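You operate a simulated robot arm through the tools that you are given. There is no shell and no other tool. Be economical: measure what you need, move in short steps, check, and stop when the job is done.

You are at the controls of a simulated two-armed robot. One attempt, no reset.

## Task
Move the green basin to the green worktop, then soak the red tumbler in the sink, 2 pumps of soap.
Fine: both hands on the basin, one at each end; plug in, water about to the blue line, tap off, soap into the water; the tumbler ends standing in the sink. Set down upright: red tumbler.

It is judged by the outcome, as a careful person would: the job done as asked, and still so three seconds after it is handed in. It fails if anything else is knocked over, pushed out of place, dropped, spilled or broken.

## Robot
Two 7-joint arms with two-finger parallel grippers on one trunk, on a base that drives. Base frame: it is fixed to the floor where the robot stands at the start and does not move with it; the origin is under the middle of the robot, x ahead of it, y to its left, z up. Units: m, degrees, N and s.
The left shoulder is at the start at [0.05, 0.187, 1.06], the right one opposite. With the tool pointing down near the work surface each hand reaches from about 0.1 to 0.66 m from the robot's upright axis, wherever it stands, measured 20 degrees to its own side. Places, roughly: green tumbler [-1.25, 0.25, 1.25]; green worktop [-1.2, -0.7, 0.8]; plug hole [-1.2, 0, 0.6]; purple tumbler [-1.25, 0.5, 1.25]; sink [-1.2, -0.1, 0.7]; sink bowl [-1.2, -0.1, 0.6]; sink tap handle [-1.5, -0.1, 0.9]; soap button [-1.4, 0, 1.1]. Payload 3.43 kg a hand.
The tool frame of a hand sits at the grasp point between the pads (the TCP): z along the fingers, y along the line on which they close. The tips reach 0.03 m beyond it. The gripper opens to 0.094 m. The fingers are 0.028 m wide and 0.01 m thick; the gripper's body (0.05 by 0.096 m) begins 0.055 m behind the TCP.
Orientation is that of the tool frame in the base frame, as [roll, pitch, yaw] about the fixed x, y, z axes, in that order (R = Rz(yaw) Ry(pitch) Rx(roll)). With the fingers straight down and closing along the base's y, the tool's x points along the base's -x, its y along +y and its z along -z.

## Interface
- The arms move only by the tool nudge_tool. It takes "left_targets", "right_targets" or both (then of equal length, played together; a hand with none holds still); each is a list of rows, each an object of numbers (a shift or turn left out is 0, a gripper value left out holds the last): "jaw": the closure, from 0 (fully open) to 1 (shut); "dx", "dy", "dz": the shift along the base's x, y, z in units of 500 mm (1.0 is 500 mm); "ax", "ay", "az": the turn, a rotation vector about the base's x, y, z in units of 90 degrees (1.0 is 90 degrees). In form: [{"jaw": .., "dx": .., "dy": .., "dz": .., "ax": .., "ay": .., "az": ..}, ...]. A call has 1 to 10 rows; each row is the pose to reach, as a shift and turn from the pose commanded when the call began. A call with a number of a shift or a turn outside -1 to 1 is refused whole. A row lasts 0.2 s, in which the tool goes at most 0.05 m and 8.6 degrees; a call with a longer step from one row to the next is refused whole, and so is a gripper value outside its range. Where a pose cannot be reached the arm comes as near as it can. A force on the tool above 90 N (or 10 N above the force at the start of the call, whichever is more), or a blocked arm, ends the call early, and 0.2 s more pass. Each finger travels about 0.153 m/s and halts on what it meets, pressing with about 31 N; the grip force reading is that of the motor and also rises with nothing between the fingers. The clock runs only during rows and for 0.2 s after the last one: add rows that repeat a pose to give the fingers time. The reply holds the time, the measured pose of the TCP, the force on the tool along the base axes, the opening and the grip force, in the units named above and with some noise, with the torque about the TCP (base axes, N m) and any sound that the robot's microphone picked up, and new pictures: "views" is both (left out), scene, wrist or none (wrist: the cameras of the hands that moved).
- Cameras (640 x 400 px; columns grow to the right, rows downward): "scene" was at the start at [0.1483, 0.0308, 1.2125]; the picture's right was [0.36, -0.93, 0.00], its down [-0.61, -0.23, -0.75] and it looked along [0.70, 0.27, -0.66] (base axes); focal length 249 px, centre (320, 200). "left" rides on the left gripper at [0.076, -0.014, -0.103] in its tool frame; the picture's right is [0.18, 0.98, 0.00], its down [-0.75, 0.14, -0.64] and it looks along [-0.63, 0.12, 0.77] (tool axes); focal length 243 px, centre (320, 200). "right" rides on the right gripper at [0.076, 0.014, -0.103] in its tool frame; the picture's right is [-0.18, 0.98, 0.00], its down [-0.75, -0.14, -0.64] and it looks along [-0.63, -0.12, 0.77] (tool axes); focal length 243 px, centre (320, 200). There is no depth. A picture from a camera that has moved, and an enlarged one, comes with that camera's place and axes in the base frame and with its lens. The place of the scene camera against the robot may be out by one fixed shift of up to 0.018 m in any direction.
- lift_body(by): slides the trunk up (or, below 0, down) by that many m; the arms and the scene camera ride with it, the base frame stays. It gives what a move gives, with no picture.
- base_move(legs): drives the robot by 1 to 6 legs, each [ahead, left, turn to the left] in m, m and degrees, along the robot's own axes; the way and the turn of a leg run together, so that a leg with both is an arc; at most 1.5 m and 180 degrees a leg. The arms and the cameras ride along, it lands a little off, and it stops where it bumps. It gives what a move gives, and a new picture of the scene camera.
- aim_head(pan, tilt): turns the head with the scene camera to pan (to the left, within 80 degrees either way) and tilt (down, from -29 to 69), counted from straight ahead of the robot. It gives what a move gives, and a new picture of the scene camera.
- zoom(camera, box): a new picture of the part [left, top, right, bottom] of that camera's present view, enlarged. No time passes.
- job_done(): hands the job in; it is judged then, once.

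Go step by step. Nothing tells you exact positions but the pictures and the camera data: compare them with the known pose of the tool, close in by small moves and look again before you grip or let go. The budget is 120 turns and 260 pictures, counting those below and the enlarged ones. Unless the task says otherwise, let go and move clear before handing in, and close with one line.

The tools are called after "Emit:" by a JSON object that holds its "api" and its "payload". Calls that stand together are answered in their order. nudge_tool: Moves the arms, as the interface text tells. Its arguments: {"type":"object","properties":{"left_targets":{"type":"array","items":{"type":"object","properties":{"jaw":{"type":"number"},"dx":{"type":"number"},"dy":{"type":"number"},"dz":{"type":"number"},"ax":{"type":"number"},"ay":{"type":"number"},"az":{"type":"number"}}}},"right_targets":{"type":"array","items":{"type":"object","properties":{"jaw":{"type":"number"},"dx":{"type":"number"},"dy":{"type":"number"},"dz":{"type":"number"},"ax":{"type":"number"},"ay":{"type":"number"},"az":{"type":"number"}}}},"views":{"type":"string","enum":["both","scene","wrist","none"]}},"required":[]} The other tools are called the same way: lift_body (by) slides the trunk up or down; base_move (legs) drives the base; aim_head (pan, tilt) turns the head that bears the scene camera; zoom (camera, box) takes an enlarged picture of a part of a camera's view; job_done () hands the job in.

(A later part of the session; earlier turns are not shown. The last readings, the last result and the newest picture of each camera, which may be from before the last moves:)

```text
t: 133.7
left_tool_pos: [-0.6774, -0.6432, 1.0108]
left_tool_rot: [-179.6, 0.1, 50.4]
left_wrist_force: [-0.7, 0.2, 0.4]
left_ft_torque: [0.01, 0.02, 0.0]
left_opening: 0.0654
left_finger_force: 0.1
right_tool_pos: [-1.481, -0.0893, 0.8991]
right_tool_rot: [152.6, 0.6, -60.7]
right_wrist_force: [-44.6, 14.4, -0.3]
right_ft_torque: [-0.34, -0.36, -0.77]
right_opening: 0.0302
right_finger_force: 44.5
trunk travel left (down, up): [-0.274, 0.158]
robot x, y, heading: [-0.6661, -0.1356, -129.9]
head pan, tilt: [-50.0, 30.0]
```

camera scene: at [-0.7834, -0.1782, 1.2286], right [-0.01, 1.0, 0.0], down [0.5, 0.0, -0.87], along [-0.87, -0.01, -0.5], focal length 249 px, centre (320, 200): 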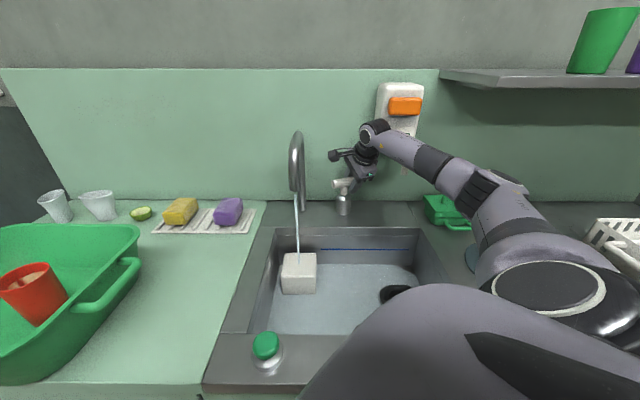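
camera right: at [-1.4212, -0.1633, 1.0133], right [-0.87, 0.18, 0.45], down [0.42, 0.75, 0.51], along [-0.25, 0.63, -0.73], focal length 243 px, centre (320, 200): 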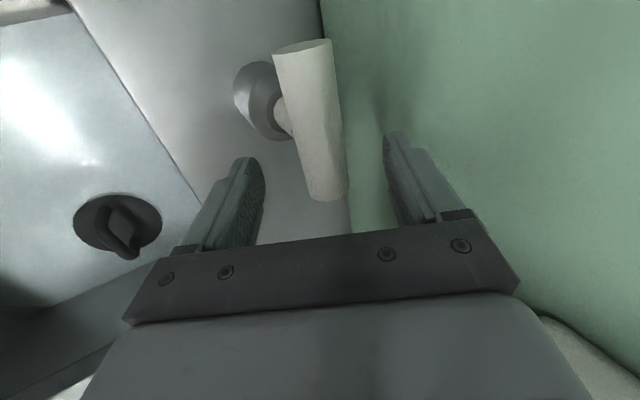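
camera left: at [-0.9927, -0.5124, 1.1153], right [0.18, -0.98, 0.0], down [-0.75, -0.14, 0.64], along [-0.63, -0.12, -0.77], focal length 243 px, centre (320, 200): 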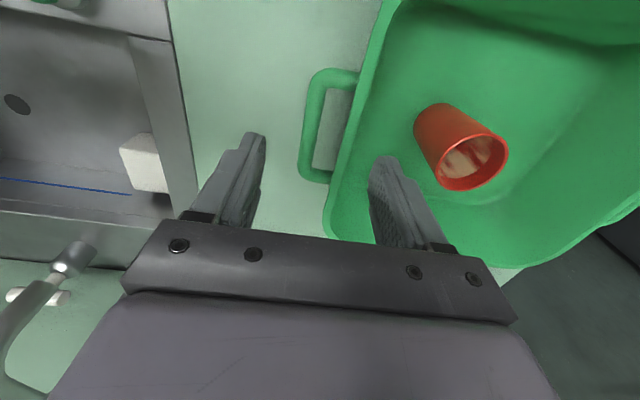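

Emit:
{"api": "nudge_tool", "payload": {"right_targets": [{"dx": 0.003, "dy": 0.001, "az": -0.03}, {"dx": 0.003, "dy": 0.001, "az": -0.03}, {"dx": 0.003, "dy": 0.001, "az": -0.03}, {"dx": 0.003, "dy": 0.001, "az": -0.03}, {"dx": 0.003, "dy": 0.001, "az": -0.03}, {"dx": 0.003, "dy": 0.001, "az": -0.03}, {"dx": 0.003, "dy": 0.001, "az": -0.03}, {"dx": 0.003, "dy": 0.001, "az": -0.03}, {"dx": 0.003, "dy": 0.001, "az": -0.03}, {"dx": 0.003, "dy": 0.001, "az": -0.03}], "views": "none"}}

Emit:
{"api": "nudge_tool", "payload": {"right_targets": [{"dx": 0}, {"dx": 0}, {"dx": 0}, {"dx": 0}, {"dx": 0}, {"dx": 0}, {"dx": 0}, {"dx": 0}, {"dx": 0}, {"dx": 0}], "views": "none"}}

Emit:
{"api": "nudge_tool", "payload": {"right_targets": [{"dx": 0}, {"dx": 0}, {"dx": 0}, {"dx": 0}, {"dx": 0}, {"dx": 0}, {"dx": 0}, {"dx": 0}, {"dx": 0}, {"dx": 0}], "views": "none"}}

Emit:
{"api": "nudge_tool", "payload": {"right_targets": [{"dx": 0}, {"dx": 0}, {"dx": 0}, {"dx": 0}, {"dx": 0}, {"dx": 0}, {"dx": 0}, {"dx": 0}, {"dx": 0}, {"dx": 0}], "views": "none"}}

Emit:
{"api": "nudge_tool", "payload": {"right_targets": [{"dx": 0}, {"dx": 0}, {"dx": 0}, {"dx": 0}, {"dx": 0}, {"dx": 0}, {"dx": 0}, {"dx": 0}, {"dx": 0}, {"dx": 0}], "views": "none"}}

Emit:
{"api": "zoom", "payload": {"camera": "scene", "box": [260, 220, 440, 300]}}

```text
t: 135.9
left_tool_pos: [-0.6785, -0.6417, 1.0114]
left_tool_rot: [-179.8, 0.0, 50.5]
left_wrist_force: [-1.1, 0.9, -0.2]
left_ft_torque: [0.0, -0.01, 0.01]
left_opening: 0.066
left_finger_force: 0.0
right_tool_pos: [-1.4802, -0.0889, 0.8979]
right_tool_rot: [152.6, 0.1, -63.4]
right_wrist_force: [3.1, -23.3, 9.6]
right_ft_torque: [-0.81, -0.45, -0.23]
right_opening: 0.0304
right_finger_force: 44.8
trunk travel left (down, up): [-0.274, 0.158]
robot x, y, heading: [-0.6672, -0.1297, -129.7]
head pan, tilt: [-50.0, 30.0]
```

```text
t: 138.1
left_tool_pos: [-0.6797, -0.6417, 1.0104]
left_tool_rot: [-179.6, 0.1, 50.4]
left_wrist_force: [0.2, -0.4, -0.6]
left_ft_torque: [-0.01, -0.05, 0.01]
left_opening: 0.0658
left_finger_force: 0.0
right_tool_pos: [-1.4806, -0.0881, 0.8988]
right_tool_rot: [152.6, 0.1, -63.4]
right_wrist_force: [2.8, -24.5, 12.1]
right_ft_torque: [-0.59, -0.3, -0.23]
right_opening: 0.03
right_finger_force: 45.2
trunk travel left (down, up): [-0.274, 0.158]
robot x, y, heading: [-0.6649, -0.1346, -129.4]
head pan, tilt: [-50.0, 30.0]
```

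```text
t: 140.3
left_tool_pos: [-0.678, -0.6418, 1.0108]
left_tool_rot: [-179.8, -0.1, 50.5]
left_wrist_force: [0.0, -0.3, -0.7]
left_ft_torque: [-0.01, 0.02, -0.01]
left_opening: 0.0657
left_finger_force: 0.1
right_tool_pos: [-1.4812, -0.0891, 0.8983]
right_tool_rot: [152.5, 0.1, -63.5]
right_wrist_force: [2.9, -24.1, 12.2]
right_ft_torque: [-0.43, -0.24, -0.26]
right_opening: 0.0303
right_finger_force: 44.5
trunk travel left (down, up): [-0.274, 0.158]
robot x, y, heading: [-0.6677, -0.1331, -129.6]
head pan, tilt: [-50.0, 30.0]
```

```text
t: 142.5
left_tool_pos: [-0.6791, -0.6429, 1.0104]
left_tool_rot: [-179.8, 0.1, 50.4]
left_wrist_force: [0.1, 0.1, 0.6]
left_ft_torque: [-0.03, 0.0, 0.0]
left_opening: 0.0657
left_finger_force: 0.0
right_tool_pos: [-1.4804, -0.089, 0.8991]
right_tool_rot: [152.6, 0.2, -63.5]
right_wrist_force: [2.4, -23.6, 12.5]
right_ft_torque: [-0.36, -0.23, -0.28]
right_opening: 0.0303
right_finger_force: 44.9
trunk travel left (down, up): [-0.274, 0.158]
robot x, y, heading: [-0.6647, -0.1327, -129.6]
head pan, tilt: [-50.0, 30.0]
```

```text
t: 144.7
left_tool_pos: [-0.6794, -0.6405, 1.0104]
left_tool_rot: [-179.8, -0.1, 50.6]
left_wrist_force: [-0.4, -0.3, 0.2]
left_ft_torque: [0.02, 0.0, 0.04]
left_opening: 0.0657
left_finger_force: 0.1
right_tool_pos: [-1.4805, -0.0876, 0.8978]
right_tool_rot: [152.6, 0.1, -63.5]
right_wrist_force: [2.0, -25.0, 11.4]
right_ft_torque: [-0.26, -0.14, -0.27]
right_opening: 0.0303
right_finger_force: 44.7
trunk travel left (down, up): [-0.274, 0.158]
robot x, y, heading: [-0.6686, -0.1332, -129.8]
head pan, tilt: [-50.0, 30.0]
```

```text
3.56 times, centred on (350, 260) of scene
camera zoom: at [-0.7825, -0.1793, 1.2286], right [-0.01, 1.0, 0.0], down [0.5, 0.01, -0.87], along [-0.87, -0.01, -0.5], focal length 884 px, centre (213, -13)
```

zoom: 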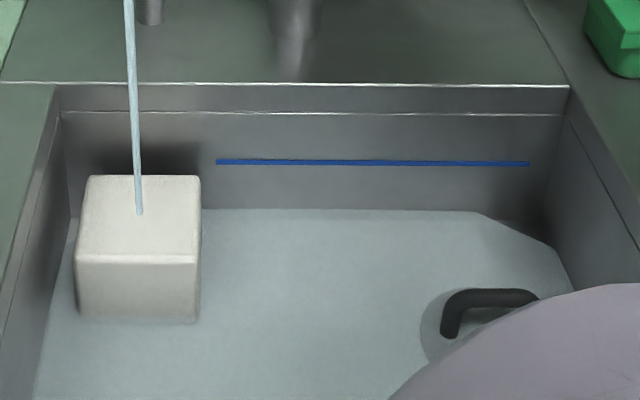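

Rising steadily at about 0.45 mm/s, with roughly 100 s to go. I'll keep holding.

Emit:
{"api": "nudge_tool", "payload": {"right_targets": [{"dx": 0}, {"dx": 0}, {"dx": 0}, {"dx": 0}, {"dx": 0}, {"dx": 0}, {"dx": 0}, {"dx": 0}, {"dx": 0}, {"dx": 0}], "views": "none"}}

Emit:
{"api": "nudge_tool", "payload": {"right_targets": [{"dx": 0}, {"dx": 0}, {"dx": 0}, {"dx": 0}, {"dx": 0}, {"dx": 0}, {"dx": 0}, {"dx": 0}, {"dx": 0}, {"dx": 0}], "views": "none"}}

Emit:
{"api": "nudge_tool", "payload": {"right_targets": [{"dx": 0}, {"dx": 0}, {"dx": 0}, {"dx": 0}, {"dx": 0}, {"dx": 0}, {"dx": 0}, {"dx": 0}, {"dx": 0}, {"dx": 0}], "views": "none"}}

Emit:
{"api": "nudge_tool", "payload": {"right_targets": [{"dx": 0}, {"dx": 0}, {"dx": 0}, {"dx": 0}, {"dx": 0}, {"dx": 0}, {"dx": 0}, {"dx": 0}, {"dx": 0}, {"dx": 0}], "views": "none"}}

Emit:
{"api": "nudge_tool", "payload": {"right_targets": [{"dx": 0}, {"dx": 0}, {"dx": 0}, {"dx": 0}, {"dx": 0}, {"dx": 0}, {"dx": 0}, {"dx": 0}, {"dx": 0}, {"dx": 0}], "views": "none"}}

Emit:
{"api": "nudge_tool", "payload": {"right_targets": [{"dx": 0}, {"dx": 0}, {"dx": 0}, {"dx": 0}, {"dx": 0}, {"dx": 0}, {"dx": 0}, {"dx": 0}, {"dx": 0}, {"dx": 0}], "views": "none"}}

Emit:
{"api": "nudge_tool", "payload": {"right_targets": [{"dx": 0}, {"dx": 0}, {"dx": 0}, {"dx": 0}, {"dx": 0}, {"dx": 0}, {"dx": 0}, {"dx": 0}, {"dx": 0}, {"dx": 0}], "views": "none"}}

Emit:
{"api": "nudge_tool", "payload": {"right_targets": [{"dx": 0}, {"dx": 0}, {"dx": 0}, {"dx": 0}, {"dx": 0}, {"dx": 0}, {"dx": 0}, {"dx": 0}, {"dx": 0}, {"dx": 0}], "views": "none"}}

Emit:
{"api": "nudge_tool", "payload": {"right_targets": [{"dx": 0}, {"dx": 0}, {"dx": 0}, {"dx": 0}, {"dx": 0}, {"dx": 0}, {"dx": 0}, {"dx": 0}, {"dx": 0}, {"dx": 0}], "views": "none"}}

Emit:
{"api": "nudge_tool", "payload": {"right_targets": [{"dx": 0}, {"dx": 0}, {"dx": 0}, {"dx": 0}, {"dx": 0}, {"dx": 0}, {"dx": 0}, {"dx": 0}, {"dx": 0}, {"dx": 0}], "views": "none"}}

Emit:
{"api": "zoom", "payload": {"camera": "scene", "box": [260, 220, 440, 300]}}

```text
t: 146.9
left_tool_pos: [-0.6794, -0.6418, 1.0106]
left_tool_rot: [-179.7, 0.1, 50.6]
left_wrist_force: [-0.2, -0.7, -0.2]
left_ft_torque: [0.01, -0.02, -0.01]
left_opening: 0.0656
left_finger_force: 0.1
right_tool_pos: [-1.4794, -0.0884, 0.897]
right_tool_rot: [152.7, 0.2, -63.5]
right_wrist_force: [1.5, -24.3, 11.5]
right_ft_torque: [-0.15, -0.14, -0.32]
right_opening: 0.0304
right_finger_force: 44.6
trunk travel left (down, up): [-0.274, 0.158]
robot x, y, heading: [-0.6671, -0.1342, -129.6]
head pan, tilt: [-50.0, 30.0]
```

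```text
t: 149.1
left_tool_pos: [-0.6791, -0.6417, 1.0106]
left_tool_rot: [-179.6, 0.1, 50.4]
left_wrist_force: [-0.5, 0.7, -0.4]
left_ft_torque: [-0.01, -0.03, 0.0]
left_opening: 0.066
left_finger_force: 0.0
right_tool_pos: [-1.4807, -0.0883, 0.8982]
right_tool_rot: [152.6, 0.2, -63.6]
right_wrist_force: [1.6, -25.0, 11.8]
right_ft_torque: [-0.16, -0.11, -0.25]
right_opening: 0.0302
right_finger_force: 44.9
trunk travel left (down, up): [-0.274, 0.158]
robot x, y, heading: [-0.6664, -0.1332, -129.7]
head pan, tilt: [-50.0, 30.0]
```

```text
t: 151.3
left_tool_pos: [-0.6794, -0.6422, 1.0105]
left_tool_rot: [-179.6, -0.1, 50.5]
left_wrist_force: [-0.8, 0.2, -0.4]
left_ft_torque: [0.02, -0.01, 0.01]
left_opening: 0.066
left_finger_force: 0.1
right_tool_pos: [-1.4801, -0.0876, 0.8982]
right_tool_rot: [152.6, 0.2, -63.5]
right_wrist_force: [1.0, -24.3, 11.6]
right_ft_torque: [-0.17, -0.14, -0.27]
right_opening: 0.0303
right_finger_force: 44.9
trunk travel left (down, up): [-0.274, 0.158]
robot x, y, heading: [-0.6666, -0.1335, -129.7]
head pan, tilt: [-50.0, 30.0]
```

```text
t: 153.5
left_tool_pos: [-0.679, -0.6414, 1.0105]
left_tool_rot: [-179.8, 0.0, 50.5]
left_wrist_force: [0.2, 0.6, 0.0]
left_ft_torque: [0.03, 0.0, -0.02]
left_opening: 0.0657
left_finger_force: 0.1
right_tool_pos: [-1.4795, -0.0871, 0.8979]
right_tool_rot: [152.6, 0.3, -63.5]
right_wrist_force: [1.8, -23.0, 10.8]
right_ft_torque: [-0.15, -0.16, -0.28]
right_opening: 0.0303
right_finger_force: 45.0
trunk travel left (down, up): [-0.274, 0.158]
robot x, y, heading: [-0.6696, -0.1284, -129.5]
head pan, tilt: [-50.0, 30.0]
```

```text
t: 155.7
left_tool_pos: [-0.6804, -0.6423, 1.0107]
left_tool_rot: [-179.7, 0.0, 50.6]
left_wrist_force: [-0.4, -0.2, -0.2]
left_ft_torque: [-0.01, -0.04, 0.01]
left_opening: 0.0659
left_finger_force: 0.1
right_tool_pos: [-1.4803, -0.0888, 0.899]
right_tool_rot: [152.6, 0.2, -63.5]
right_wrist_force: [1.2, -24.7, 10.9]
right_ft_torque: [-0.12, -0.09, -0.29]
right_opening: 0.0302
right_finger_force: 45.3
trunk travel left (down, up): [-0.274, 0.158]
robot x, y, heading: [-0.6692, -0.1355, -129.5]
head pan, tilt: [-50.0, 30.0]
```

```text
t: 157.9
left_tool_pos: [-0.68, -0.6416, 1.01]
left_tool_rot: [-179.8, 0.0, 50.6]
left_wrist_force: [0.2, 1.2, 0.2]
left_ft_torque: [-0.03, 0.02, -0.02]
left_opening: 0.066
left_finger_force: 0.0
right_tool_pos: [-1.4805, -0.0883, 0.8992]
right_tool_rot: [152.6, 0.2, -63.5]
right_wrist_force: [0.5, -23.6, 11.5]
right_ft_torque: [-0.14, -0.12, -0.29]
right_opening: 0.0304
right_finger_force: 44.8
trunk travel left (down, up): [-0.274, 0.158]
robot x, y, heading: [-0.6686, -0.1342, -129.4]
head pan, tilt: [-50.0, 30.0]
```

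```text
t: 160.1
left_tool_pos: [-0.6787, -0.6419, 1.011]
left_tool_rot: [-179.8, 0.0, 50.4]
left_wrist_force: [0.6, -0.1, 0.1]
left_ft_torque: [0.0, -0.02, 0.02]
left_opening: 0.0659
left_finger_force: 0.0
right_tool_pos: [-1.4805, -0.0886, 0.8991]
right_tool_rot: [152.6, 0.2, -63.5]
right_wrist_force: [1.4, -23.8, 10.7]
right_ft_torque: [-0.09, -0.13, -0.32]
right_opening: 0.0303
right_finger_force: 45.1
trunk travel left (down, up): [-0.274, 0.158]
robot x, y, heading: [-0.6715, -0.1333, -129.6]
head pan, tilt: [-50.0, 30.0]
```

```text
t: 162.3
left_tool_pos: [-0.6794, -0.6422, 1.0107]
left_tool_rot: [-179.7, 0.0, 50.5]
left_wrist_force: [-0.1, 0.3, 0.1]
left_ft_torque: [-0.01, -0.02, 0.01]
left_opening: 0.0659
left_finger_force: 0.0
right_tool_pos: [-1.4803, -0.089, 0.8981]
right_tool_rot: [152.6, 0.1, -63.4]
right_wrist_force: [0.3, -25.0, 11.1]
right_ft_torque: [-0.1, -0.11, -0.27]
right_opening: 0.0304
right_finger_force: 45.1
trunk travel left (down, up): [-0.274, 0.158]
robot x, y, heading: [-0.6674, -0.1313, -129.6]
head pan, tilt: [-50.0, 30.0]
```

```text
t: 164.5
left_tool_pos: [-0.6801, -0.6417, 1.0114]
left_tool_rot: [-179.8, 0.1, 50.4]
left_wrist_force: [-0.5, 0.7, 0.3]
left_ft_torque: [-0.02, -0.01, 0.01]
left_opening: 0.066
left_finger_force: 0.1
right_tool_pos: [-1.4817, -0.0881, 0.899]
right_tool_rot: [152.6, 0.2, -63.6]
right_wrist_force: [0.1, -23.5, 11.0]
right_ft_torque: [-0.1, -0.06, -0.32]
right_opening: 0.0303
right_finger_force: 45.0
trunk travel left (down, up): [-0.274, 0.158]
robot x, y, heading: [-0.6689, -0.1328, -129.7]
head pan, tilt: [-50.0, 30.0]
```

```text
t: 166.7
left_tool_pos: [-0.6793, -0.6415, 1.0106]
left_tool_rot: [-179.9, 0.0, 50.5]
left_wrist_force: [0.8, -0.1, -0.1]
left_ft_torque: [0.02, 0.01, -0.01]
left_opening: 0.0658
left_finger_force: 0.0
right_tool_pos: [-1.4795, -0.0877, 0.8991]
right_tool_rot: [152.6, 0.2, -63.4]
right_wrist_force: [0.5, -23.7, 11.3]
right_ft_torque: [-0.09, -0.11, -0.34]
right_opening: 0.03
right_finger_force: 45.2
trunk travel left (down, up): [-0.274, 0.158]
robot x, y, heading: [-0.6658, -0.1348, -129.5]
head pan, tilt: [-50.0, 30.0]
```

```text
3.56 times, centred on (350, 260) of scene
camera zoom: at [-0.7827, -0.1793, 1.2286], right [-0.01, 1.0, 0.0], down [0.5, 0.01, -0.87], along [-0.87, -0.01, -0.5], focal length 884 px, centre (213, -13)
```

zoom: 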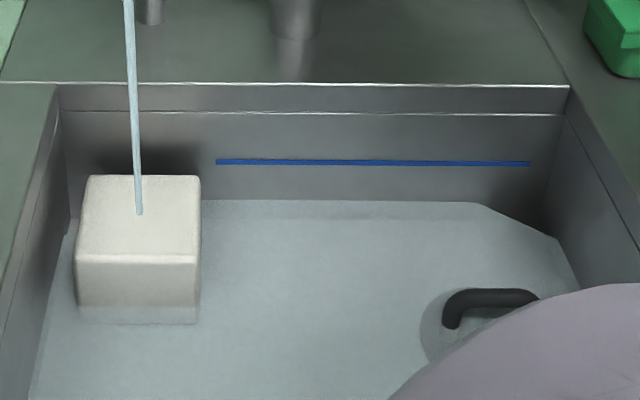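

Row 200 now, about 90 s to go. Holding on.

Emit:
{"api": "nudge_tool", "payload": {"right_targets": [{"dx": 0}, {"dx": 0}, {"dx": 0}, {"dx": 0}, {"dx": 0}, {"dx": 0}, {"dx": 0}, {"dx": 0}, {"dx": 0}, {"dx": 0}], "views": "none"}}

Emit:
{"api": "nudge_tool", "payload": {"right_targets": [{"dx": 0}, {"dx": 0}, {"dx": 0}, {"dx": 0}, {"dx": 0}, {"dx": 0}, {"dx": 0}, {"dx": 0}, {"dx": 0}, {"dx": 0}], "views": "none"}}

Emit:
{"api": "nudge_tool", "payload": {"right_targets": [{"dx": 0}, {"dx": 0}, {"dx": 0}, {"dx": 0}, {"dx": 0}, {"dx": 0}, {"dx": 0}, {"dx": 0}, {"dx": 0}, {"dx": 0}], "views": "none"}}

Emit:
{"api": "nudge_tool", "payload": {"right_targets": [{"dx": 0}, {"dx": 0}, {"dx": 0}, {"dx": 0}, {"dx": 0}, {"dx": 0}, {"dx": 0}, {"dx": 0}, {"dx": 0}, {"dx": 0}], "views": "none"}}

Emit:
{"api": "nudge_tool", "payload": {"right_targets": [{"dx": 0}, {"dx": 0}, {"dx": 0}, {"dx": 0}, {"dx": 0}, {"dx": 0}, {"dx": 0}, {"dx": 0}, {"dx": 0}, {"dx": 0}], "views": "none"}}

Emit:
{"api": "nudge_tool", "payload": {"right_targets": [{"dx": 0}, {"dx": 0}, {"dx": 0}, {"dx": 0}, {"dx": 0}, {"dx": 0}, {"dx": 0}, {"dx": 0}, {"dx": 0}, {"dx": 0}], "views": "none"}}

Emit:
{"api": "nudge_tool", "payload": {"right_targets": [{"dx": 0}, {"dx": 0}, {"dx": 0}, {"dx": 0}, {"dx": 0}, {"dx": 0}, {"dx": 0}, {"dx": 0}, {"dx": 0}, {"dx": 0}], "views": "none"}}

Emit:
{"api": "nudge_tool", "payload": {"right_targets": [{"dx": 0}, {"dx": 0}, {"dx": 0}, {"dx": 0}, {"dx": 0}, {"dx": 0}, {"dx": 0}, {"dx": 0}, {"dx": 0}, {"dx": 0}], "views": "none"}}

Emit:
{"api": "nudge_tool", "payload": {"right_targets": [{"dx": 0}, {"dx": 0}, {"dx": 0}, {"dx": 0}, {"dx": 0}, {"dx": 0}, {"dx": 0}, {"dx": 0}, {"dx": 0}, {"dx": 0}], "views": "none"}}

Emit:
{"api": "nudge_tool", "payload": {"right_targets": [{"dx": 0}, {"dx": 0}, {"dx": 0}, {"dx": 0}, {"dx": 0}, {"dx": 0}, {"dx": 0}, {"dx": 0}, {"dx": 0}, {"dx": 0}], "views": "none"}}

Emit:
{"api": "nudge_tool", "payload": {"right_targets": [{"dx": 0}, {"dx": 0}, {"dx": 0}, {"dx": 0}, {"dx": 0}, {"dx": 0}, {"dx": 0}, {"dx": 0}, {"dx": 0}, {"dx": 0}], "views": "none"}}

Emit:
{"api": "nudge_tool", "payload": {"right_targets": [{"dx": 0}, {"dx": 0}, {"dx": 0}, {"dx": 0}, {"dx": 0}, {"dx": 0}, {"dx": 0}, {"dx": 0}, {"dx": 0}, {"dx": 0}], "views": "none"}}

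Emit:
{"api": "zoom", "payload": {"camera": "scene", "box": [260, 220, 440, 300]}}

```text
t: 168.9
left_tool_pos: [-0.6786, -0.6418, 1.011]
left_tool_rot: [-179.7, 0.0, 50.5]
left_wrist_force: [0.5, -0.3, -0.6]
left_ft_torque: [-0.02, -0.04, -0.01]
left_opening: 0.0658
left_finger_force: 0.0
right_tool_pos: [-1.481, -0.088, 0.8985]
right_tool_rot: [152.6, 0.2, -63.4]
right_wrist_force: [0.6, -24.9, 10.9]
right_ft_torque: [-0.08, -0.1, -0.3]
right_opening: 0.0302
right_finger_force: 44.8
trunk travel left (down, up): [-0.274, 0.158]
robot x, y, heading: [-0.6677, -0.1321, -129.6]
head pan, tilt: [-50.0, 30.0]
```

```text
t: 171.1
left_tool_pos: [-0.6805, -0.6424, 1.0103]
left_tool_rot: [-179.8, 0.0, 50.4]
left_wrist_force: [-0.7, 0.5, 0.5]
left_ft_torque: [-0.02, 0.0, -0.03]
left_opening: 0.0658
left_finger_force: 0.1
right_tool_pos: [-1.4809, -0.0873, 0.8988]
right_tool_rot: [152.6, 0.2, -63.5]
right_wrist_force: [0.0, -23.6, 11.4]
right_ft_torque: [-0.06, -0.12, -0.34]
right_opening: 0.0302
right_finger_force: 45.1
trunk travel left (down, up): [-0.274, 0.158]
robot x, y, heading: [-0.6685, -0.1363, -129.4]
head pan, tilt: [-50.0, 30.0]
```

```text
t: 173.3
left_tool_pos: [-0.6789, -0.6422, 1.0109]
left_tool_rot: [-179.8, 0.0, 50.5]
left_wrist_force: [-0.1, 0.9, -1.5]
left_ft_torque: [0.0, 0.01, -0.03]
left_opening: 0.0659
left_finger_force: 0.0
right_tool_pos: [-1.4813, -0.0879, 0.8995]
right_tool_rot: [152.6, 0.2, -63.5]
right_wrist_force: [0.4, -22.8, 9.7]
right_ft_torque: [-0.11, -0.09, -0.34]
right_opening: 0.0303
right_finger_force: 44.6
trunk travel left (down, up): [-0.274, 0.158]
robot x, y, heading: [-0.6641, -0.1333, -129.3]
head pan, tilt: [-50.0, 30.0]
```

```text
t: 175.5
left_tool_pos: [-0.6799, -0.6427, 1.0119]
left_tool_rot: [-179.7, -0.1, 50.5]
left_wrist_force: [0.5, 0.3, 0.6]
left_ft_torque: [0.0, 0.01, 0.0]
left_opening: 0.0656
left_finger_force: 0.1
right_tool_pos: [-1.4812, -0.0882, 0.8994]
right_tool_rot: [152.5, 0.2, -63.5]
right_wrist_force: [0.6, -23.8, 10.9]
right_ft_torque: [-0.05, -0.09, -0.3]
right_opening: 0.0305
right_finger_force: 45.5
trunk travel left (down, up): [-0.274, 0.158]
robot x, y, heading: [-0.669, -0.1295, -129.5]
head pan, tilt: [-50.0, 30.0]
```

```text
t: 177.7
left_tool_pos: [-0.6789, -0.6413, 1.0114]
left_tool_rot: [-179.7, 0.0, 50.5]
left_wrist_force: [-0.6, 0.1, 0.7]
left_ft_torque: [0.01, -0.04, 0.01]
left_opening: 0.0661
left_finger_force: 0.0
right_tool_pos: [-1.481, -0.088, 0.8989]
right_tool_rot: [152.6, 0.2, -63.5]
right_wrist_force: [-0.2, -23.3, 10.7]
right_ft_torque: [-0.08, -0.08, -0.32]
right_opening: 0.0303
right_finger_force: 45.0
trunk travel left (down, up): [-0.274, 0.158]
robot x, y, heading: [-0.6731, -0.1338, -129.5]
head pan, tilt: [-50.0, 30.0]
```

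```text
t: 179.9
left_tool_pos: [-0.6799, -0.6417, 1.0107]
left_tool_rot: [-179.8, -0.1, 50.5]
left_wrist_force: [-0.1, -0.1, -0.6]
left_ft_torque: [0.01, 0.0, 0.02]
left_opening: 0.0658
left_finger_force: 0.0
right_tool_pos: [-1.4811, -0.0874, 0.8989]
right_tool_rot: [152.6, 0.3, -63.6]
right_wrist_force: [-1.0, -23.4, 10.8]
right_ft_torque: [-0.13, -0.09, -0.31]
right_opening: 0.0302
right_finger_force: 44.7
trunk travel left (down, up): [-0.274, 0.158]
robot x, y, heading: [-0.6688, -0.1311, -129.5]
head pan, tilt: [-50.0, 30.0]
```

```text
t: 182.1
left_tool_pos: [-0.6791, -0.6418, 1.0109]
left_tool_rot: [-179.8, 0.0, 50.5]
left_wrist_force: [-0.4, 0.1, -0.2]
left_ft_torque: [0.03, 0.02, -0.01]
left_opening: 0.0658
left_finger_force: 0.0
right_tool_pos: [-1.4807, -0.0868, 0.9]
right_tool_rot: [152.6, 0.3, -63.6]
right_wrist_force: [0.5, -23.4, 11.3]
right_ft_torque: [-0.08, -0.07, -0.28]
right_opening: 0.0303
right_finger_force: 44.7
trunk travel left (down, up): [-0.274, 0.158]
robot x, y, heading: [-0.6668, -0.1294, -129.8]
head pan, tilt: [-50.0, 30.0]
```

```text
t: 184.3
left_tool_pos: [-0.6789, -0.6424, 1.0114]
left_tool_rot: [-179.8, 0.1, 50.5]
left_wrist_force: [-0.9, 0.0, -0.2]
left_ft_torque: [-0.01, 0.02, -0.01]
left_opening: 0.0658
left_finger_force: 0.0
right_tool_pos: [-1.4809, -0.0878, 0.8981]
right_tool_rot: [152.7, 0.3, -63.5]
right_wrist_force: [-0.5, -23.9, 9.5]
right_ft_torque: [-0.07, -0.11, -0.31]
right_opening: 0.0307
right_finger_force: 44.9
trunk travel left (down, up): [-0.274, 0.158]
robot x, y, heading: [-0.6658, -0.1325, -129.6]
head pan, tilt: [-50.0, 30.0]
```

```text
t: 186.5
left_tool_pos: [-0.6789, -0.6419, 1.0103]
left_tool_rot: [-179.8, 0.1, 50.6]
left_wrist_force: [-0.5, 0.8, -0.4]
left_ft_torque: [0.01, -0.01, 0.01]
left_opening: 0.0659
left_finger_force: 0.0
right_tool_pos: [-1.4814, -0.0869, 0.8981]
right_tool_rot: [152.6, 0.4, -63.6]
right_wrist_force: [0.2, -23.2, 9.5]
right_ft_torque: [-0.05, -0.09, -0.33]
right_opening: 0.0303
right_finger_force: 45.1
trunk travel left (down, up): [-0.274, 0.158]
robot x, y, heading: [-0.6657, -0.1328, -129.5]
head pan, tilt: [-50.0, 30.0]
```

```text
t: 188.7
left_tool_pos: [-0.6789, -0.642, 1.0113]
left_tool_rot: [-179.9, 0.0, 50.6]
left_wrist_force: [0.5, 0.3, -0.6]
left_ft_torque: [-0.01, -0.01, 0.0]
left_opening: 0.0659
left_finger_force: 0.1
right_tool_pos: [-1.48, -0.0879, 0.8984]
right_tool_rot: [152.7, 0.3, -63.6]
right_wrist_force: [-0.1, -22.8, 10.6]
right_ft_torque: [-0.11, -0.11, -0.33]
right_opening: 0.0302
right_finger_force: 44.9
trunk travel left (down, up): [-0.274, 0.158]
robot x, y, heading: [-0.6646, -0.1339, -129.8]
head pan, tilt: [-50.0, 30.0]
```

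```text
t: 190.9
left_tool_pos: [-0.6803, -0.6414, 1.0114]
left_tool_rot: [-179.7, 0.0, 50.5]
left_wrist_force: [0.5, -0.6, -0.7]
left_ft_torque: [0.0, 0.0, 0.01]
left_opening: 0.0657
left_finger_force: 0.2
right_tool_pos: [-1.4799, -0.0876, 0.8995]
right_tool_rot: [152.5, 0.3, -63.6]
right_wrist_force: [-0.8, -22.9, 10.3]
right_ft_torque: [-0.08, -0.1, -0.28]
right_opening: 0.0304
right_finger_force: 45.0
trunk travel left (down, up): [-0.274, 0.158]
robot x, y, heading: [-0.6734, -0.1335, -129.4]
head pan, tilt: [-50.0, 30.0]
```

```text
t: 193.1
left_tool_pos: [-0.6787, -0.6415, 1.0115]
left_tool_rot: [-179.8, -0.1, 50.6]
left_wrist_force: [0.2, 0.0, -0.3]
left_ft_torque: [0.02, -0.01, 0.0]
left_opening: 0.0658
left_finger_force: 0.1
right_tool_pos: [-1.4812, -0.0875, 0.8982]
right_tool_rot: [152.6, 0.3, -63.7]
right_wrist_force: [-1.8, -23.1, 10.3]
right_ft_torque: [-0.08, -0.12, -0.32]
right_opening: 0.0306
right_finger_force: 44.7
trunk travel left (down, up): [-0.274, 0.158]
robot x, y, heading: [-0.6652, -0.1331, -129.1]
head pan, tilt: [-50.0, 30.0]
```

```text
3.56 times, centred on (350, 260) of scene
camera zoom: at [-0.7829, -0.1792, 1.2286], right [-0.01, 1.0, 0.0], down [0.5, 0.01, -0.87], along [-0.87, -0.01, -0.5], focal length 884 px, centre (213, -13)
```

zoom: 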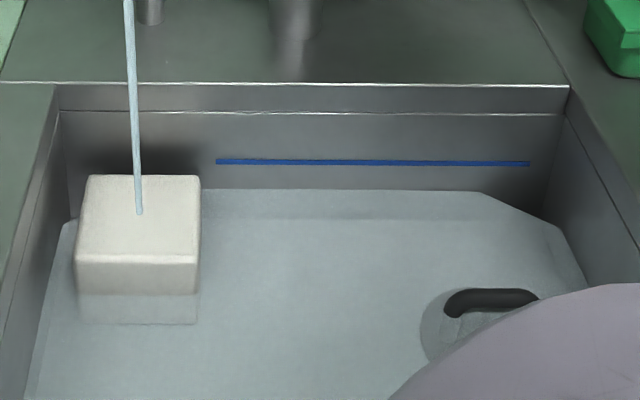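

Row 190; 27 mm to go (about 70 s). Continuing to hold.

Emit:
{"api": "nudge_tool", "payload": {"right_targets": [{"dx": 0}, {"dx": 0}, {"dx": 0}, {"dx": 0}, {"dx": 0}, {"dx": 0}, {"dx": 0}, {"dx": 0}, {"dx": 0}, {"dx": 0}], "views": "none"}}

Emit:
{"api": "nudge_tool", "payload": {"right_targets": [{"dx": 0}, {"dx": 0}, {"dx": 0}, {"dx": 0}, {"dx": 0}, {"dx": 0}, {"dx": 0}, {"dx": 0}, {"dx": 0}, {"dx": 0}], "views": "none"}}

Emit:
{"api": "nudge_tool", "payload": {"right_targets": [{"dx": 0}, {"dx": 0}, {"dx": 0}, {"dx": 0}, {"dx": 0}, {"dx": 0}, {"dx": 0}, {"dx": 0}, {"dx": 0}, {"dx": 0}], "views": "none"}}

Emit:
{"api": "nudge_tool", "payload": {"right_targets": [{"dx": 0}, {"dx": 0}, {"dx": 0}, {"dx": 0}, {"dx": 0}, {"dx": 0}, {"dx": 0}, {"dx": 0}, {"dx": 0}, {"dx": 0}], "views": "none"}}

Emit:
{"api": "nudge_tool", "payload": {"right_targets": [{"dx": 0}, {"dx": 0}, {"dx": 0}, {"dx": 0}, {"dx": 0}, {"dx": 0}, {"dx": 0}, {"dx": 0}, {"dx": 0}, {"dx": 0}], "views": "none"}}

Emit:
{"api": "nudge_tool", "payload": {"right_targets": [{"dx": 0}, {"dx": 0}, {"dx": 0}, {"dx": 0}, {"dx": 0}, {"dx": 0}, {"dx": 0}, {"dx": 0}, {"dx": 0}, {"dx": 0}], "views": "none"}}

Emit:
{"api": "nudge_tool", "payload": {"right_targets": [{"dx": 0}, {"dx": 0}, {"dx": 0}, {"dx": 0}, {"dx": 0}, {"dx": 0}, {"dx": 0}, {"dx": 0}, {"dx": 0}, {"dx": 0}], "views": "none"}}

Emit:
{"api": "nudge_tool", "payload": {"right_targets": [{"dx": 0}, {"dx": 0}, {"dx": 0}, {"dx": 0}, {"dx": 0}, {"dx": 0}, {"dx": 0}, {"dx": 0}, {"dx": 0}, {"dx": 0}], "views": "none"}}

Emit:
{"api": "nudge_tool", "payload": {"right_targets": [{"dx": 0}, {"dx": 0}, {"dx": 0}, {"dx": 0}, {"dx": 0}, {"dx": 0}, {"dx": 0}, {"dx": 0}, {"dx": 0}, {"dx": 0}], "views": "none"}}

Emit:
{"api": "nudge_tool", "payload": {"right_targets": [{"dx": 0}, {"dx": 0}, {"dx": 0}, {"dx": 0}, {"dx": 0}, {"dx": 0}, {"dx": 0}, {"dx": 0}, {"dx": 0}, {"dx": 0}], "views": "none"}}

Emit:
{"api": "nudge_tool", "payload": {"right_targets": [{"dx": 0}, {"dx": 0}, {"dx": 0}, {"dx": 0}, {"dx": 0}, {"dx": 0}, {"dx": 0}, {"dx": 0}, {"dx": 0}, {"dx": 0}], "views": "none"}}

Emit:
{"api": "nudge_tool", "payload": {"right_targets": [{"dx": 0}, {"dx": 0}, {"dx": 0}, {"dx": 0}, {"dx": 0}, {"dx": 0}, {"dx": 0}, {"dx": 0}, {"dx": 0}, {"dx": 0}], "views": "none"}}

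Emit:
{"api": "nudge_tool", "payload": {"right_targets": [{"dx": 0}, {"dx": 0}, {"dx": 0}, {"dx": 0}, {"dx": 0}, {"dx": 0}, {"dx": 0}, {"dx": 0}, {"dx": 0}, {"dx": 0}], "views": "none"}}

Emit:
{"api": "nudge_tool", "payload": {"right_targets": [{"dx": 0}, {"dx": 0}, {"dx": 0}, {"dx": 0}, {"dx": 0}, {"dx": 0}, {"dx": 0}, {"dx": 0}, {"dx": 0}, {"dx": 0}], "views": "none"}}

Emit:
{"api": "nudge_tool", "payload": {"right_targets": [{"dx": 0}, {"dx": 0}, {"dx": 0}, {"dx": 0}, {"dx": 0}, {"dx": 0}, {"dx": 0}, {"dx": 0}, {"dx": 0}, {"dx": 0}], "views": "none"}}

Emit:
{"api": "nudge_tool", "payload": {"right_targets": [{"dx": 0}, {"dx": 0}, {"dx": 0}, {"dx": 0}, {"dx": 0}, {"dx": 0}, {"dx": 0}, {"dx": 0}, {"dx": 0}, {"dx": 0}], "views": "none"}}

Emit:
{"api": "zoom", "payload": {"camera": "scene", "box": [260, 220, 440, 300]}}

```text
t: 195.3
left_tool_pos: [-0.6789, -0.6417, 1.0108]
left_tool_rot: [-179.9, -0.1, 50.5]
left_wrist_force: [-0.8, 0.7, 0.2]
left_ft_torque: [0.01, 0.02, 0.03]
left_opening: 0.066
left_finger_force: 0.1
right_tool_pos: [-1.481, -0.0879, 0.8987]
right_tool_rot: [152.5, 0.3, -63.6]
right_wrist_force: [-1.5, -22.7, 10.4]
right_ft_torque: [-0.06, -0.07, -0.33]
right_opening: 0.0303
right_finger_force: 45.4
trunk travel left (down, up): [-0.274, 0.158]
robot x, y, heading: [-0.6664, -0.1375, -129.8]
head pan, tilt: [-50.0, 30.0]
```

```text
t: 197.5
left_tool_pos: [-0.6799, -0.641, 1.0105]
left_tool_rot: [-179.8, -0.1, 50.4]
left_wrist_force: [0.2, 0.2, 0.3]
left_ft_torque: [0.04, 0.0, -0.02]
left_opening: 0.0657
left_finger_force: 0.0
right_tool_pos: [-1.481, -0.0876, 0.8988]
right_tool_rot: [152.5, 0.4, -63.6]
right_wrist_force: [-1.6, -21.9, 9.2]
right_ft_torque: [-0.1, -0.15, -0.31]
right_opening: 0.0303
right_finger_force: 44.7
trunk travel left (down, up): [-0.274, 0.158]
robot x, y, heading: [-0.6695, -0.1317, -129.6]
head pan, tilt: [-50.0, 30.0]
```

```text
t: 199.7
left_tool_pos: [-0.6802, -0.6411, 1.0094]
left_tool_rot: [-179.8, 0.0, 50.4]
left_wrist_force: [-1.0, -0.4, -0.6]
left_ft_torque: [0.03, 0.0, -0.03]
left_opening: 0.066
left_finger_force: 0.0
right_tool_pos: [-1.4812, -0.0865, 0.8982]
right_tool_rot: [152.7, 0.3, -63.7]
right_wrist_force: [-1.1, -22.6, 9.5]
right_ft_torque: [-0.08, -0.12, -0.33]
right_opening: 0.0303
right_finger_force: 45.4
trunk travel left (down, up): [-0.274, 0.158]
robot x, y, heading: [-0.6669, -0.1339, -129.7]
head pan, tilt: [-50.0, 30.0]
```

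```text
t: 201.9
left_tool_pos: [-0.6794, -0.6406, 1.0111]
left_tool_rot: [-179.9, 0.1, 50.5]
left_wrist_force: [0.0, -0.3, -0.8]
left_ft_torque: [0.02, 0.0, -0.01]
left_opening: 0.0658
left_finger_force: 0.0
right_tool_pos: [-1.482, -0.0873, 0.8987]
right_tool_rot: [152.6, 0.3, -63.5]
right_wrist_force: [-0.8, -22.6, 10.5]
right_ft_torque: [-0.13, -0.07, -0.31]
right_opening: 0.0306
right_finger_force: 44.7
trunk travel left (down, up): [-0.274, 0.158]
robot x, y, heading: [-0.6699, -0.1325, -129.5]
head pan, tilt: [-50.0, 30.0]
```

```text
t: 204.1
left_tool_pos: [-0.6787, -0.6409, 1.011]
left_tool_rot: [-179.6, -0.1, 50.5]
left_wrist_force: [-0.6, 0.1, -0.5]
left_ft_torque: [0.02, -0.01, -0.01]
left_opening: 0.0657
left_finger_force: 0.1
right_tool_pos: [-1.4807, -0.088, 0.8988]
right_tool_rot: [152.6, 0.3, -63.6]
right_wrist_force: [-1.1, -22.3, 10.0]
right_ft_torque: [-0.08, -0.11, -0.33]
right_opening: 0.0304
right_finger_force: 45.1
trunk travel left (down, up): [-0.274, 0.158]
robot x, y, heading: [-0.6724, -0.1341, -129.7]
head pan, tilt: [-50.0, 30.0]
```

```text
t: 206.3
left_tool_pos: [-0.6791, -0.6424, 1.0113]
left_tool_rot: [-179.8, 0.0, 50.5]
left_wrist_force: [-0.1, 0.0, 0.3]
left_ft_torque: [-0.01, -0.01, 0.0]
left_opening: 0.0656
left_finger_force: 0.1
right_tool_pos: [-1.4818, -0.0874, 0.8975]
right_tool_rot: [152.5, 0.4, -63.5]
right_wrist_force: [-1.7, -22.3, 10.3]
right_ft_torque: [-0.14, -0.13, -0.32]
right_opening: 0.0303
right_finger_force: 45.0
trunk travel left (down, up): [-0.274, 0.158]
robot x, y, heading: [-0.6642, -0.1356, -129.6]
head pan, tilt: [-50.0, 30.0]
```

```text
t: 208.5
left_tool_pos: [-0.6796, -0.6421, 1.0105]
left_tool_rot: [-179.8, 0.0, 50.4]
left_wrist_force: [-1.1, -0.1, 0.2]
left_ft_torque: [0.01, -0.01, 0.0]
left_opening: 0.0658
left_finger_force: 0.0
right_tool_pos: [-1.4811, -0.0876, 0.8976]
right_tool_rot: [152.6, 0.2, -63.6]
right_wrist_force: [-2.7, -22.9, 9.5]
right_ft_torque: [-0.07, -0.08, -0.36]
right_opening: 0.0301
right_finger_force: 45.4
trunk travel left (down, up): [-0.274, 0.158]
robot x, y, heading: [-0.6689, -0.1321, -129.6]
head pan, tilt: [-50.0, 30.0]
```

```text
t: 210.7
left_tool_pos: [-0.6786, -0.6409, 1.0093]
left_tool_rot: [-179.9, 0.0, 50.4]
left_wrist_force: [0.9, 0.6, 0.9]
left_ft_torque: [-0.04, -0.02, 0.01]
left_opening: 0.0658
left_finger_force: 0.0
right_tool_pos: [-1.4807, -0.0872, 0.8986]
right_tool_rot: [152.5, 0.3, -63.6]
right_wrist_force: [-1.9, -21.9, 8.7]
right_ft_torque: [-0.13, -0.11, -0.39]
right_opening: 0.0304
right_finger_force: 45.1
trunk travel left (down, up): [-0.274, 0.158]
robot x, y, heading: [-0.6642, -0.1304, -129.4]
head pan, tilt: [-50.0, 30.0]
```

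```text
t: 212.9
left_tool_pos: [-0.6796, -0.6407, 1.0103]
left_tool_rot: [-179.8, -0.1, 50.5]
left_wrist_force: [-0.7, -0.1, 0.4]
left_ft_torque: [0.03, 0.02, 0.0]
left_opening: 0.0658
left_finger_force: 0.1
right_tool_pos: [-1.4812, -0.0874, 0.8988]
right_tool_rot: [152.6, 0.4, -63.7]
right_wrist_force: [-2.7, -21.6, 9.0]
right_ft_torque: [-0.14, -0.08, -0.36]
right_opening: 0.0304
right_finger_force: 45.0
trunk travel left (down, up): [-0.274, 0.158]
robot x, y, heading: [-0.6705, -0.132, -129.8]
head pan, tilt: [-50.0, 30.0]
```

```text
t: 215.1
left_tool_pos: [-0.6792, -0.6409, 1.0102]
left_tool_rot: [-179.9, 0.0, 50.6]
left_wrist_force: [-0.6, 0.2, 0.6]
left_ft_torque: [0.01, 0.0, 0.02]
left_opening: 0.0656
left_finger_force: 0.1
right_tool_pos: [-1.4814, -0.0862, 0.8995]
right_tool_rot: [152.6, 0.4, -63.6]
right_wrist_force: [-2.5, -20.7, 7.8]
right_ft_torque: [-0.13, -0.12, -0.35]
right_opening: 0.0303
right_finger_force: 45.1
trunk travel left (down, up): [-0.274, 0.158]
robot x, y, heading: [-0.6693, -0.1347, -129.7]
head pan, tilt: [-50.0, 30.0]
```

```text
t: 217.3
left_tool_pos: [-0.6802, -0.6414, 1.0111]
left_tool_rot: [-179.7, -0.1, 50.6]
left_wrist_force: [-0.2, -0.4, -1.0]
left_ft_torque: [0.0, 0.02, 0.03]
left_opening: 0.0658
left_finger_force: 0.1
right_tool_pos: [-1.4809, -0.0865, 0.8979]
right_tool_rot: [152.7, 0.2, -63.6]
right_wrist_force: [-3.4, -21.3, 7.5]
right_ft_torque: [-0.17, -0.14, -0.36]
right_opening: 0.0302
right_finger_force: 44.8
trunk travel left (down, up): [-0.274, 0.158]
robot x, y, heading: [-0.6689, -0.1306, -129.7]
head pan, tilt: [-50.0, 30.0]
```

```text
t: 219.5
left_tool_pos: [-0.68, -0.642, 1.0115]
left_tool_rot: [-179.7, 0.0, 50.5]
left_wrist_force: [-0.3, 0.5, 0.1]
left_ft_torque: [0.02, -0.01, 0.04]
left_opening: 0.0656
left_finger_force: 0.0
right_tool_pos: [-1.481, -0.0868, 0.8983]
right_tool_rot: [152.7, 0.4, -63.8]
right_wrist_force: [-3.7, -19.7, 6.4]
right_ft_torque: [-0.18, -0.13, -0.36]
right_opening: 0.0302
right_finger_force: 45.4
trunk travel left (down, up): [-0.274, 0.158]
robot x, y, heading: [-0.6691, -0.1314, -129.5]
head pan, tilt: [-50.0, 30.0]
```

```text
t: 221.7
left_tool_pos: [-0.6799, -0.6414, 1.0097]
left_tool_rot: [-179.9, 0.0, 50.4]
left_wrist_force: [0.5, 0.3, -0.6]
left_ft_torque: [0.04, -0.03, -0.03]
left_opening: 0.0658
left_finger_force: 0.1
right_tool_pos: [-1.4816, -0.0865, 0.8984]
right_tool_rot: [152.6, 0.4, -63.7]
right_wrist_force: [-3.9, -20.8, 6.3]
right_ft_torque: [-0.18, -0.16, -0.37]
right_opening: 0.0305
right_finger_force: 45.0
trunk travel left (down, up): [-0.274, 0.158]
robot x, y, heading: [-0.6653, -0.1345, -129.7]
head pan, tilt: [-50.0, 30.0]
```

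```text
t: 223.9
left_tool_pos: [-0.6794, -0.6409, 1.0112]
left_tool_rot: [-179.9, 0.0, 50.4]
left_wrist_force: [0.3, 0.1, 0.4]
left_ft_torque: [-0.04, 0.01, 0.02]
left_opening: 0.0658
left_finger_force: 0.1
right_tool_pos: [-1.4815, -0.0861, 0.8977]
right_tool_rot: [152.6, 0.4, -63.7]
right_wrist_force: [-4.4, -21.0, 7.1]
right_ft_torque: [-0.17, -0.12, -0.39]
right_opening: 0.0305
right_finger_force: 45.1
trunk travel left (down, up): [-0.274, 0.158]
robot x, y, heading: [-0.6673, -0.1331, -129.5]
head pan, tilt: [-50.0, 30.0]
```

```text
t: 226.1
left_tool_pos: [-0.6793, -0.6407, 1.0099]
left_tool_rot: [-179.8, -0.1, 50.5]
left_wrist_force: [0.0, 0.5, 0.0]
left_ft_torque: [-0.01, -0.01, -0.02]
left_opening: 0.0659
left_finger_force: 0.1
right_tool_pos: [-1.4811, -0.0864, 0.8978]
right_tool_rot: [152.6, 0.4, -63.6]
right_wrist_force: [-4.9, -19.8, 6.7]
right_ft_torque: [-0.18, -0.14, -0.35]
right_opening: 0.0303
right_finger_force: 44.8
trunk travel left (down, up): [-0.274, 0.158]
robot x, y, heading: [-0.6678, -0.1334, -129.7]
head pan, tilt: [-50.0, 30.0]
```

```text
t: 228.3
left_tool_pos: [-0.6797, -0.6413, 1.0103]
left_tool_rot: [-179.9, 0.0, 50.5]
left_wrist_force: [-0.5, 0.2, -0.9]
left_ft_torque: [0.0, 0.0, -0.02]
left_opening: 0.0656
left_finger_force: 0.1
right_tool_pos: [-1.4817, -0.0857, 0.8983]
right_tool_rot: [152.6, 0.4, -63.6]
right_wrist_force: [-5.2, -18.2, 6.5]
right_ft_torque: [-0.15, -0.12, -0.39]
right_opening: 0.0303
right_finger_force: 45.0
trunk travel left (down, up): [-0.274, 0.158]
robot x, y, heading: [-0.6676, -0.1293, -129.5]
head pan, tilt: [-50.0, 30.0]
```

```text
3.56 times, centred on (350, 260) of scene
camera zoom: at [-0.783, -0.1793, 1.2286], right [-0.01, 1.0, 0.0], down [0.5, 0.01, -0.87], along [-0.87, -0.01, -0.5], focal length 884 px, centre (213, -13)
```

zoom: 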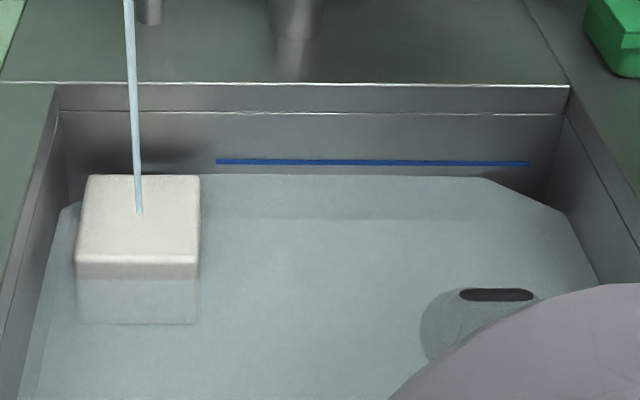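

Row 175, about 12 mm below the line. Running roughly 22 s more, then I'll check.

Emit:
{"api": "nudge_tool", "payload": {"right_targets": [{"dx": 0}, {"dx": 0}, {"dx": 0}, {"dx": 0}, {"dx": 0}, {"dx": 0}, {"dx": 0}, {"dx": 0}, {"dx": 0}, {"dx": 0}], "views": "none"}}

Emit:
{"api": "nudge_tool", "payload": {"right_targets": [{"dx": 0}, {"dx": 0}, {"dx": 0}, {"dx": 0}, {"dx": 0}, {"dx": 0}, {"dx": 0}, {"dx": 0}, {"dx": 0}, {"dx": 0}], "views": "none"}}

Emit:
{"api": "nudge_tool", "payload": {"right_targets": [{"dx": 0}, {"dx": 0}, {"dx": 0}, {"dx": 0}, {"dx": 0}, {"dx": 0}, {"dx": 0}, {"dx": 0}, {"dx": 0}, {"dx": 0}], "views": "none"}}

Emit:
{"api": "nudge_tool", "payload": {"right_targets": [{"dx": 0}, {"dx": 0}, {"dx": 0}, {"dx": 0}, {"dx": 0}, {"dx": 0}, {"dx": 0}, {"dx": 0}, {"dx": 0}, {"dx": 0}], "views": "none"}}

Emit:
{"api": "nudge_tool", "payload": {"right_targets": [{"dx": 0}, {"dx": 0}, {"dx": 0}, {"dx": 0}, {"dx": 0}, {"dx": 0}, {"dx": 0}, {"dx": 0}, {"dx": 0}, {"dx": 0}], "views": "none"}}

Emit:
{"api": "nudge_tool", "payload": {"right_targets": [{"dx": 0}, {"dx": 0}, {"dx": 0}, {"dx": 0}, {"dx": 0}, {"dx": 0}, {"dx": 0}, {"dx": 0}, {"dx": 0}, {"dx": 0}], "views": "none"}}

Emit:
{"api": "nudge_tool", "payload": {"right_targets": [{"dx": 0}, {"dx": 0}, {"dx": 0}, {"dx": 0}, {"dx": 0}, {"dx": 0}, {"dx": 0}, {"dx": 0}, {"dx": 0}, {"dx": 0}], "views": "none"}}

Emit:
{"api": "nudge_tool", "payload": {"right_targets": [{"dx": 0}, {"dx": 0}, {"dx": 0}, {"dx": 0}, {"dx": 0}, {"dx": 0}, {"dx": 0}, {"dx": 0}, {"dx": 0}, {"dx": 0}], "views": "none"}}

Emit:
{"api": "nudge_tool", "payload": {"right_targets": [{"dx": 0}, {"dx": 0}, {"dx": 0}, {"dx": 0}, {"dx": 0}, {"dx": 0}, {"dx": 0}, {"dx": 0}, {"dx": 0}, {"dx": 0}], "views": "none"}}

Emit:
{"api": "zoom", "payload": {"camera": "scene", "box": [260, 220, 440, 300]}}

```text
t: 230.5
left_tool_pos: [-0.6805, -0.6414, 1.0108]
left_tool_rot: [-179.7, 0.0, 50.5]
left_wrist_force: [0.1, -0.3, 0.0]
left_ft_torque: [-0.03, 0.0, -0.02]
left_opening: 0.0661
left_finger_force: 0.2
right_tool_pos: [-1.4813, -0.0862, 0.8988]
right_tool_rot: [152.6, 0.4, -63.7]
right_wrist_force: [-5.1, -18.5, 4.9]
right_ft_torque: [-0.14, -0.11, -0.39]
right_opening: 0.0301
right_finger_force: 44.4
trunk travel left (down, up): [-0.274, 0.158]
robot x, y, heading: [-0.6681, -0.1311, -129.6]
head pan, tilt: [-50.0, 30.0]
```

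```text
t: 232.7
left_tool_pos: [-0.6803, -0.6416, 1.0109]
left_tool_rot: [-179.8, 0.0, 50.5]
left_wrist_force: [-0.6, 0.0, 0.2]
left_ft_torque: [-0.03, -0.02, 0.01]
left_opening: 0.0659
left_finger_force: 0.0
right_tool_pos: [-1.4817, -0.0875, 0.8986]
right_tool_rot: [152.7, 0.4, -63.7]
right_wrist_force: [-5.3, -17.9, 4.9]
right_ft_torque: [-0.1, -0.1, -0.45]
right_opening: 0.0306
right_finger_force: 44.9
trunk travel left (down, up): [-0.274, 0.158]
robot x, y, heading: [-0.6704, -0.1323, -129.7]
head pan, tilt: [-50.0, 30.0]
```

```text
t: 234.9
left_tool_pos: [-0.6789, -0.6413, 1.0108]
left_tool_rot: [-179.8, 0.1, 50.6]
left_wrist_force: [0.5, 1.1, -0.6]
left_ft_torque: [0.01, -0.02, 0.0]
left_opening: 0.0658
left_finger_force: 0.0
right_tool_pos: [-1.4806, -0.0867, 0.8986]
right_tool_rot: [152.6, 0.3, -63.7]
right_wrist_force: [-6.3, -18.5, 4.0]
right_ft_torque: [-0.11, -0.13, -0.39]
right_opening: 0.0302
right_finger_force: 44.8
trunk travel left (down, up): [-0.274, 0.158]
robot x, y, heading: [-0.6666, -0.132, -129.7]
head pan, tilt: [-50.0, 30.0]
```

```text
t: 237.1
left_tool_pos: [-0.6797, -0.6425, 1.01]
left_tool_rot: [-179.8, 0.0, 50.4]
left_wrist_force: [0.4, 0.6, 0.0]
left_ft_torque: [-0.01, 0.02, -0.03]
left_opening: 0.0658
left_finger_force: 0.0
right_tool_pos: [-1.481, -0.0863, 0.8982]
right_tool_rot: [152.6, 0.4, -63.7]
right_wrist_force: [-6.6, -17.6, 4.9]
right_ft_torque: [-0.13, -0.11, -0.43]
right_opening: 0.0304
right_finger_force: 44.8
trunk travel left (down, up): [-0.274, 0.158]
robot x, y, heading: [-0.6677, -0.1326, -129.5]
head pan, tilt: [-50.0, 30.0]
```

```text
t: 239.3
left_tool_pos: [-0.6791, -0.6414, 1.0098]
left_tool_rot: [-179.8, 0.0, 50.5]
left_wrist_force: [0.5, 0.7, -0.6]
left_ft_torque: [-0.01, 0.0, 0.01]
left_opening: 0.0659
left_finger_force: 0.0
right_tool_pos: [-1.4819, -0.0861, 0.8994]
right_tool_rot: [152.5, 0.4, -63.7]
right_wrist_force: [-6.9, -17.3, 4.4]
right_ft_torque: [-0.11, -0.15, -0.39]
right_opening: 0.0303
right_finger_force: 44.7
trunk travel left (down, up): [-0.274, 0.158]
robot x, y, heading: [-0.6647, -0.1342, -129.5]
head pan, tilt: [-50.0, 30.0]
```

```text
t: 241.5
left_tool_pos: [-0.6789, -0.642, 1.0109]
left_tool_rot: [-179.8, 0.0, 50.5]
left_wrist_force: [-0.2, 0.1, 0.7]
left_ft_torque: [0.03, 0.02, -0.02]
left_opening: 0.066
left_finger_force: 0.1
right_tool_pos: [-1.4807, -0.0861, 0.8985]
right_tool_rot: [152.6, 0.3, -63.7]
right_wrist_force: [-7.0, -17.3, 4.2]
right_ft_torque: [-0.1, -0.14, -0.42]
right_opening: 0.0302
right_finger_force: 44.5
trunk travel left (down, up): [-0.274, 0.158]
robot x, y, heading: [-0.6634, -0.1297, -129.8]
head pan, tilt: [-50.0, 30.0]
```

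```text
t: 243.7
left_tool_pos: [-0.6794, -0.6424, 1.0108]
left_tool_rot: [-179.8, 0.1, 50.5]
left_wrist_force: [0.0, -0.4, 0.1]
left_ft_torque: [0.02, 0.02, 0.0]
left_opening: 0.066
left_finger_force: 0.0
right_tool_pos: [-1.4813, -0.0868, 0.8976]
right_tool_rot: [152.6, 0.4, -63.7]
right_wrist_force: [-8.3, -16.6, 4.3]
right_ft_torque: [-0.13, -0.12, -0.42]
right_opening: 0.0304
right_finger_force: 45.2
trunk travel left (down, up): [-0.274, 0.158]
robot x, y, heading: [-0.6692, -0.1308, -129.5]
head pan, tilt: [-50.0, 30.0]
```

```text
t: 245.9
left_tool_pos: [-0.6789, -0.6415, 1.0109]
left_tool_rot: [-179.8, 0.0, 50.5]
left_wrist_force: [-0.5, 0.9, 0.6]
left_ft_torque: [0.01, 0.03, 0.0]
left_opening: 0.0659
left_finger_force: 0.0
right_tool_pos: [-1.4814, -0.0856, 0.8984]
right_tool_rot: [152.6, 0.5, -63.7]
right_wrist_force: [-7.0, -17.6, 4.9]
right_ft_torque: [0.2, -0.01, -0.61]
right_opening: 0.0301
right_finger_force: 44.8
trunk travel left (down, up): [-0.274, 0.158]
robot x, y, heading: [-0.6687, -0.1315, -129.8]
head pan, tilt: [-50.0, 30.0]
```

```text
t: 248.1
left_tool_pos: [-0.6809, -0.6412, 1.0113]
left_tool_rot: [-179.8, 0.0, 50.5]
left_wrist_force: [0.5, -0.4, 0.1]
left_ft_torque: [-0.03, -0.01, -0.02]
left_opening: 0.0658
left_finger_force: 0.1
right_tool_pos: [-1.4827, -0.0859, 0.899]
right_tool_rot: [152.6, 0.4, -63.6]
right_wrist_force: [-5.9, -19.6, 5.3]
right_ft_torque: [0.58, 0.18, -0.8]
right_opening: 0.0304
right_finger_force: 44.8
trunk travel left (down, up): [-0.274, 0.158]
robot x, y, heading: [-0.6672, -0.134, -129.2]
head pan, tilt: [-50.0, 30.0]
```

```text
3.56 times, centred on (350, 260) of scene
camera zoom: at [-0.783, -0.1795, 1.2286], right [-0.01, 1.0, 0.0], down [0.5, 0.01, -0.87], along [-0.87, 0.0, -0.5], focal length 884 px, centre (213, -13)
```

zoom: 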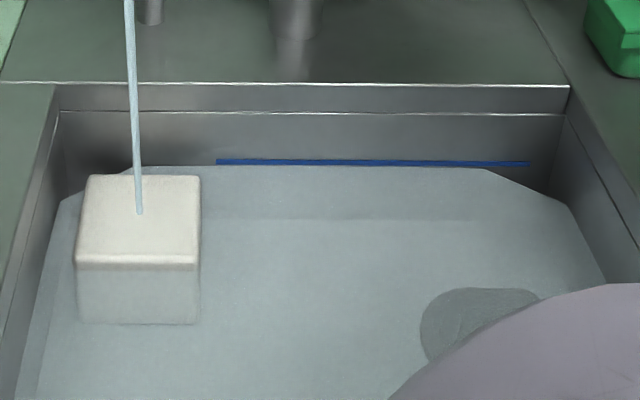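

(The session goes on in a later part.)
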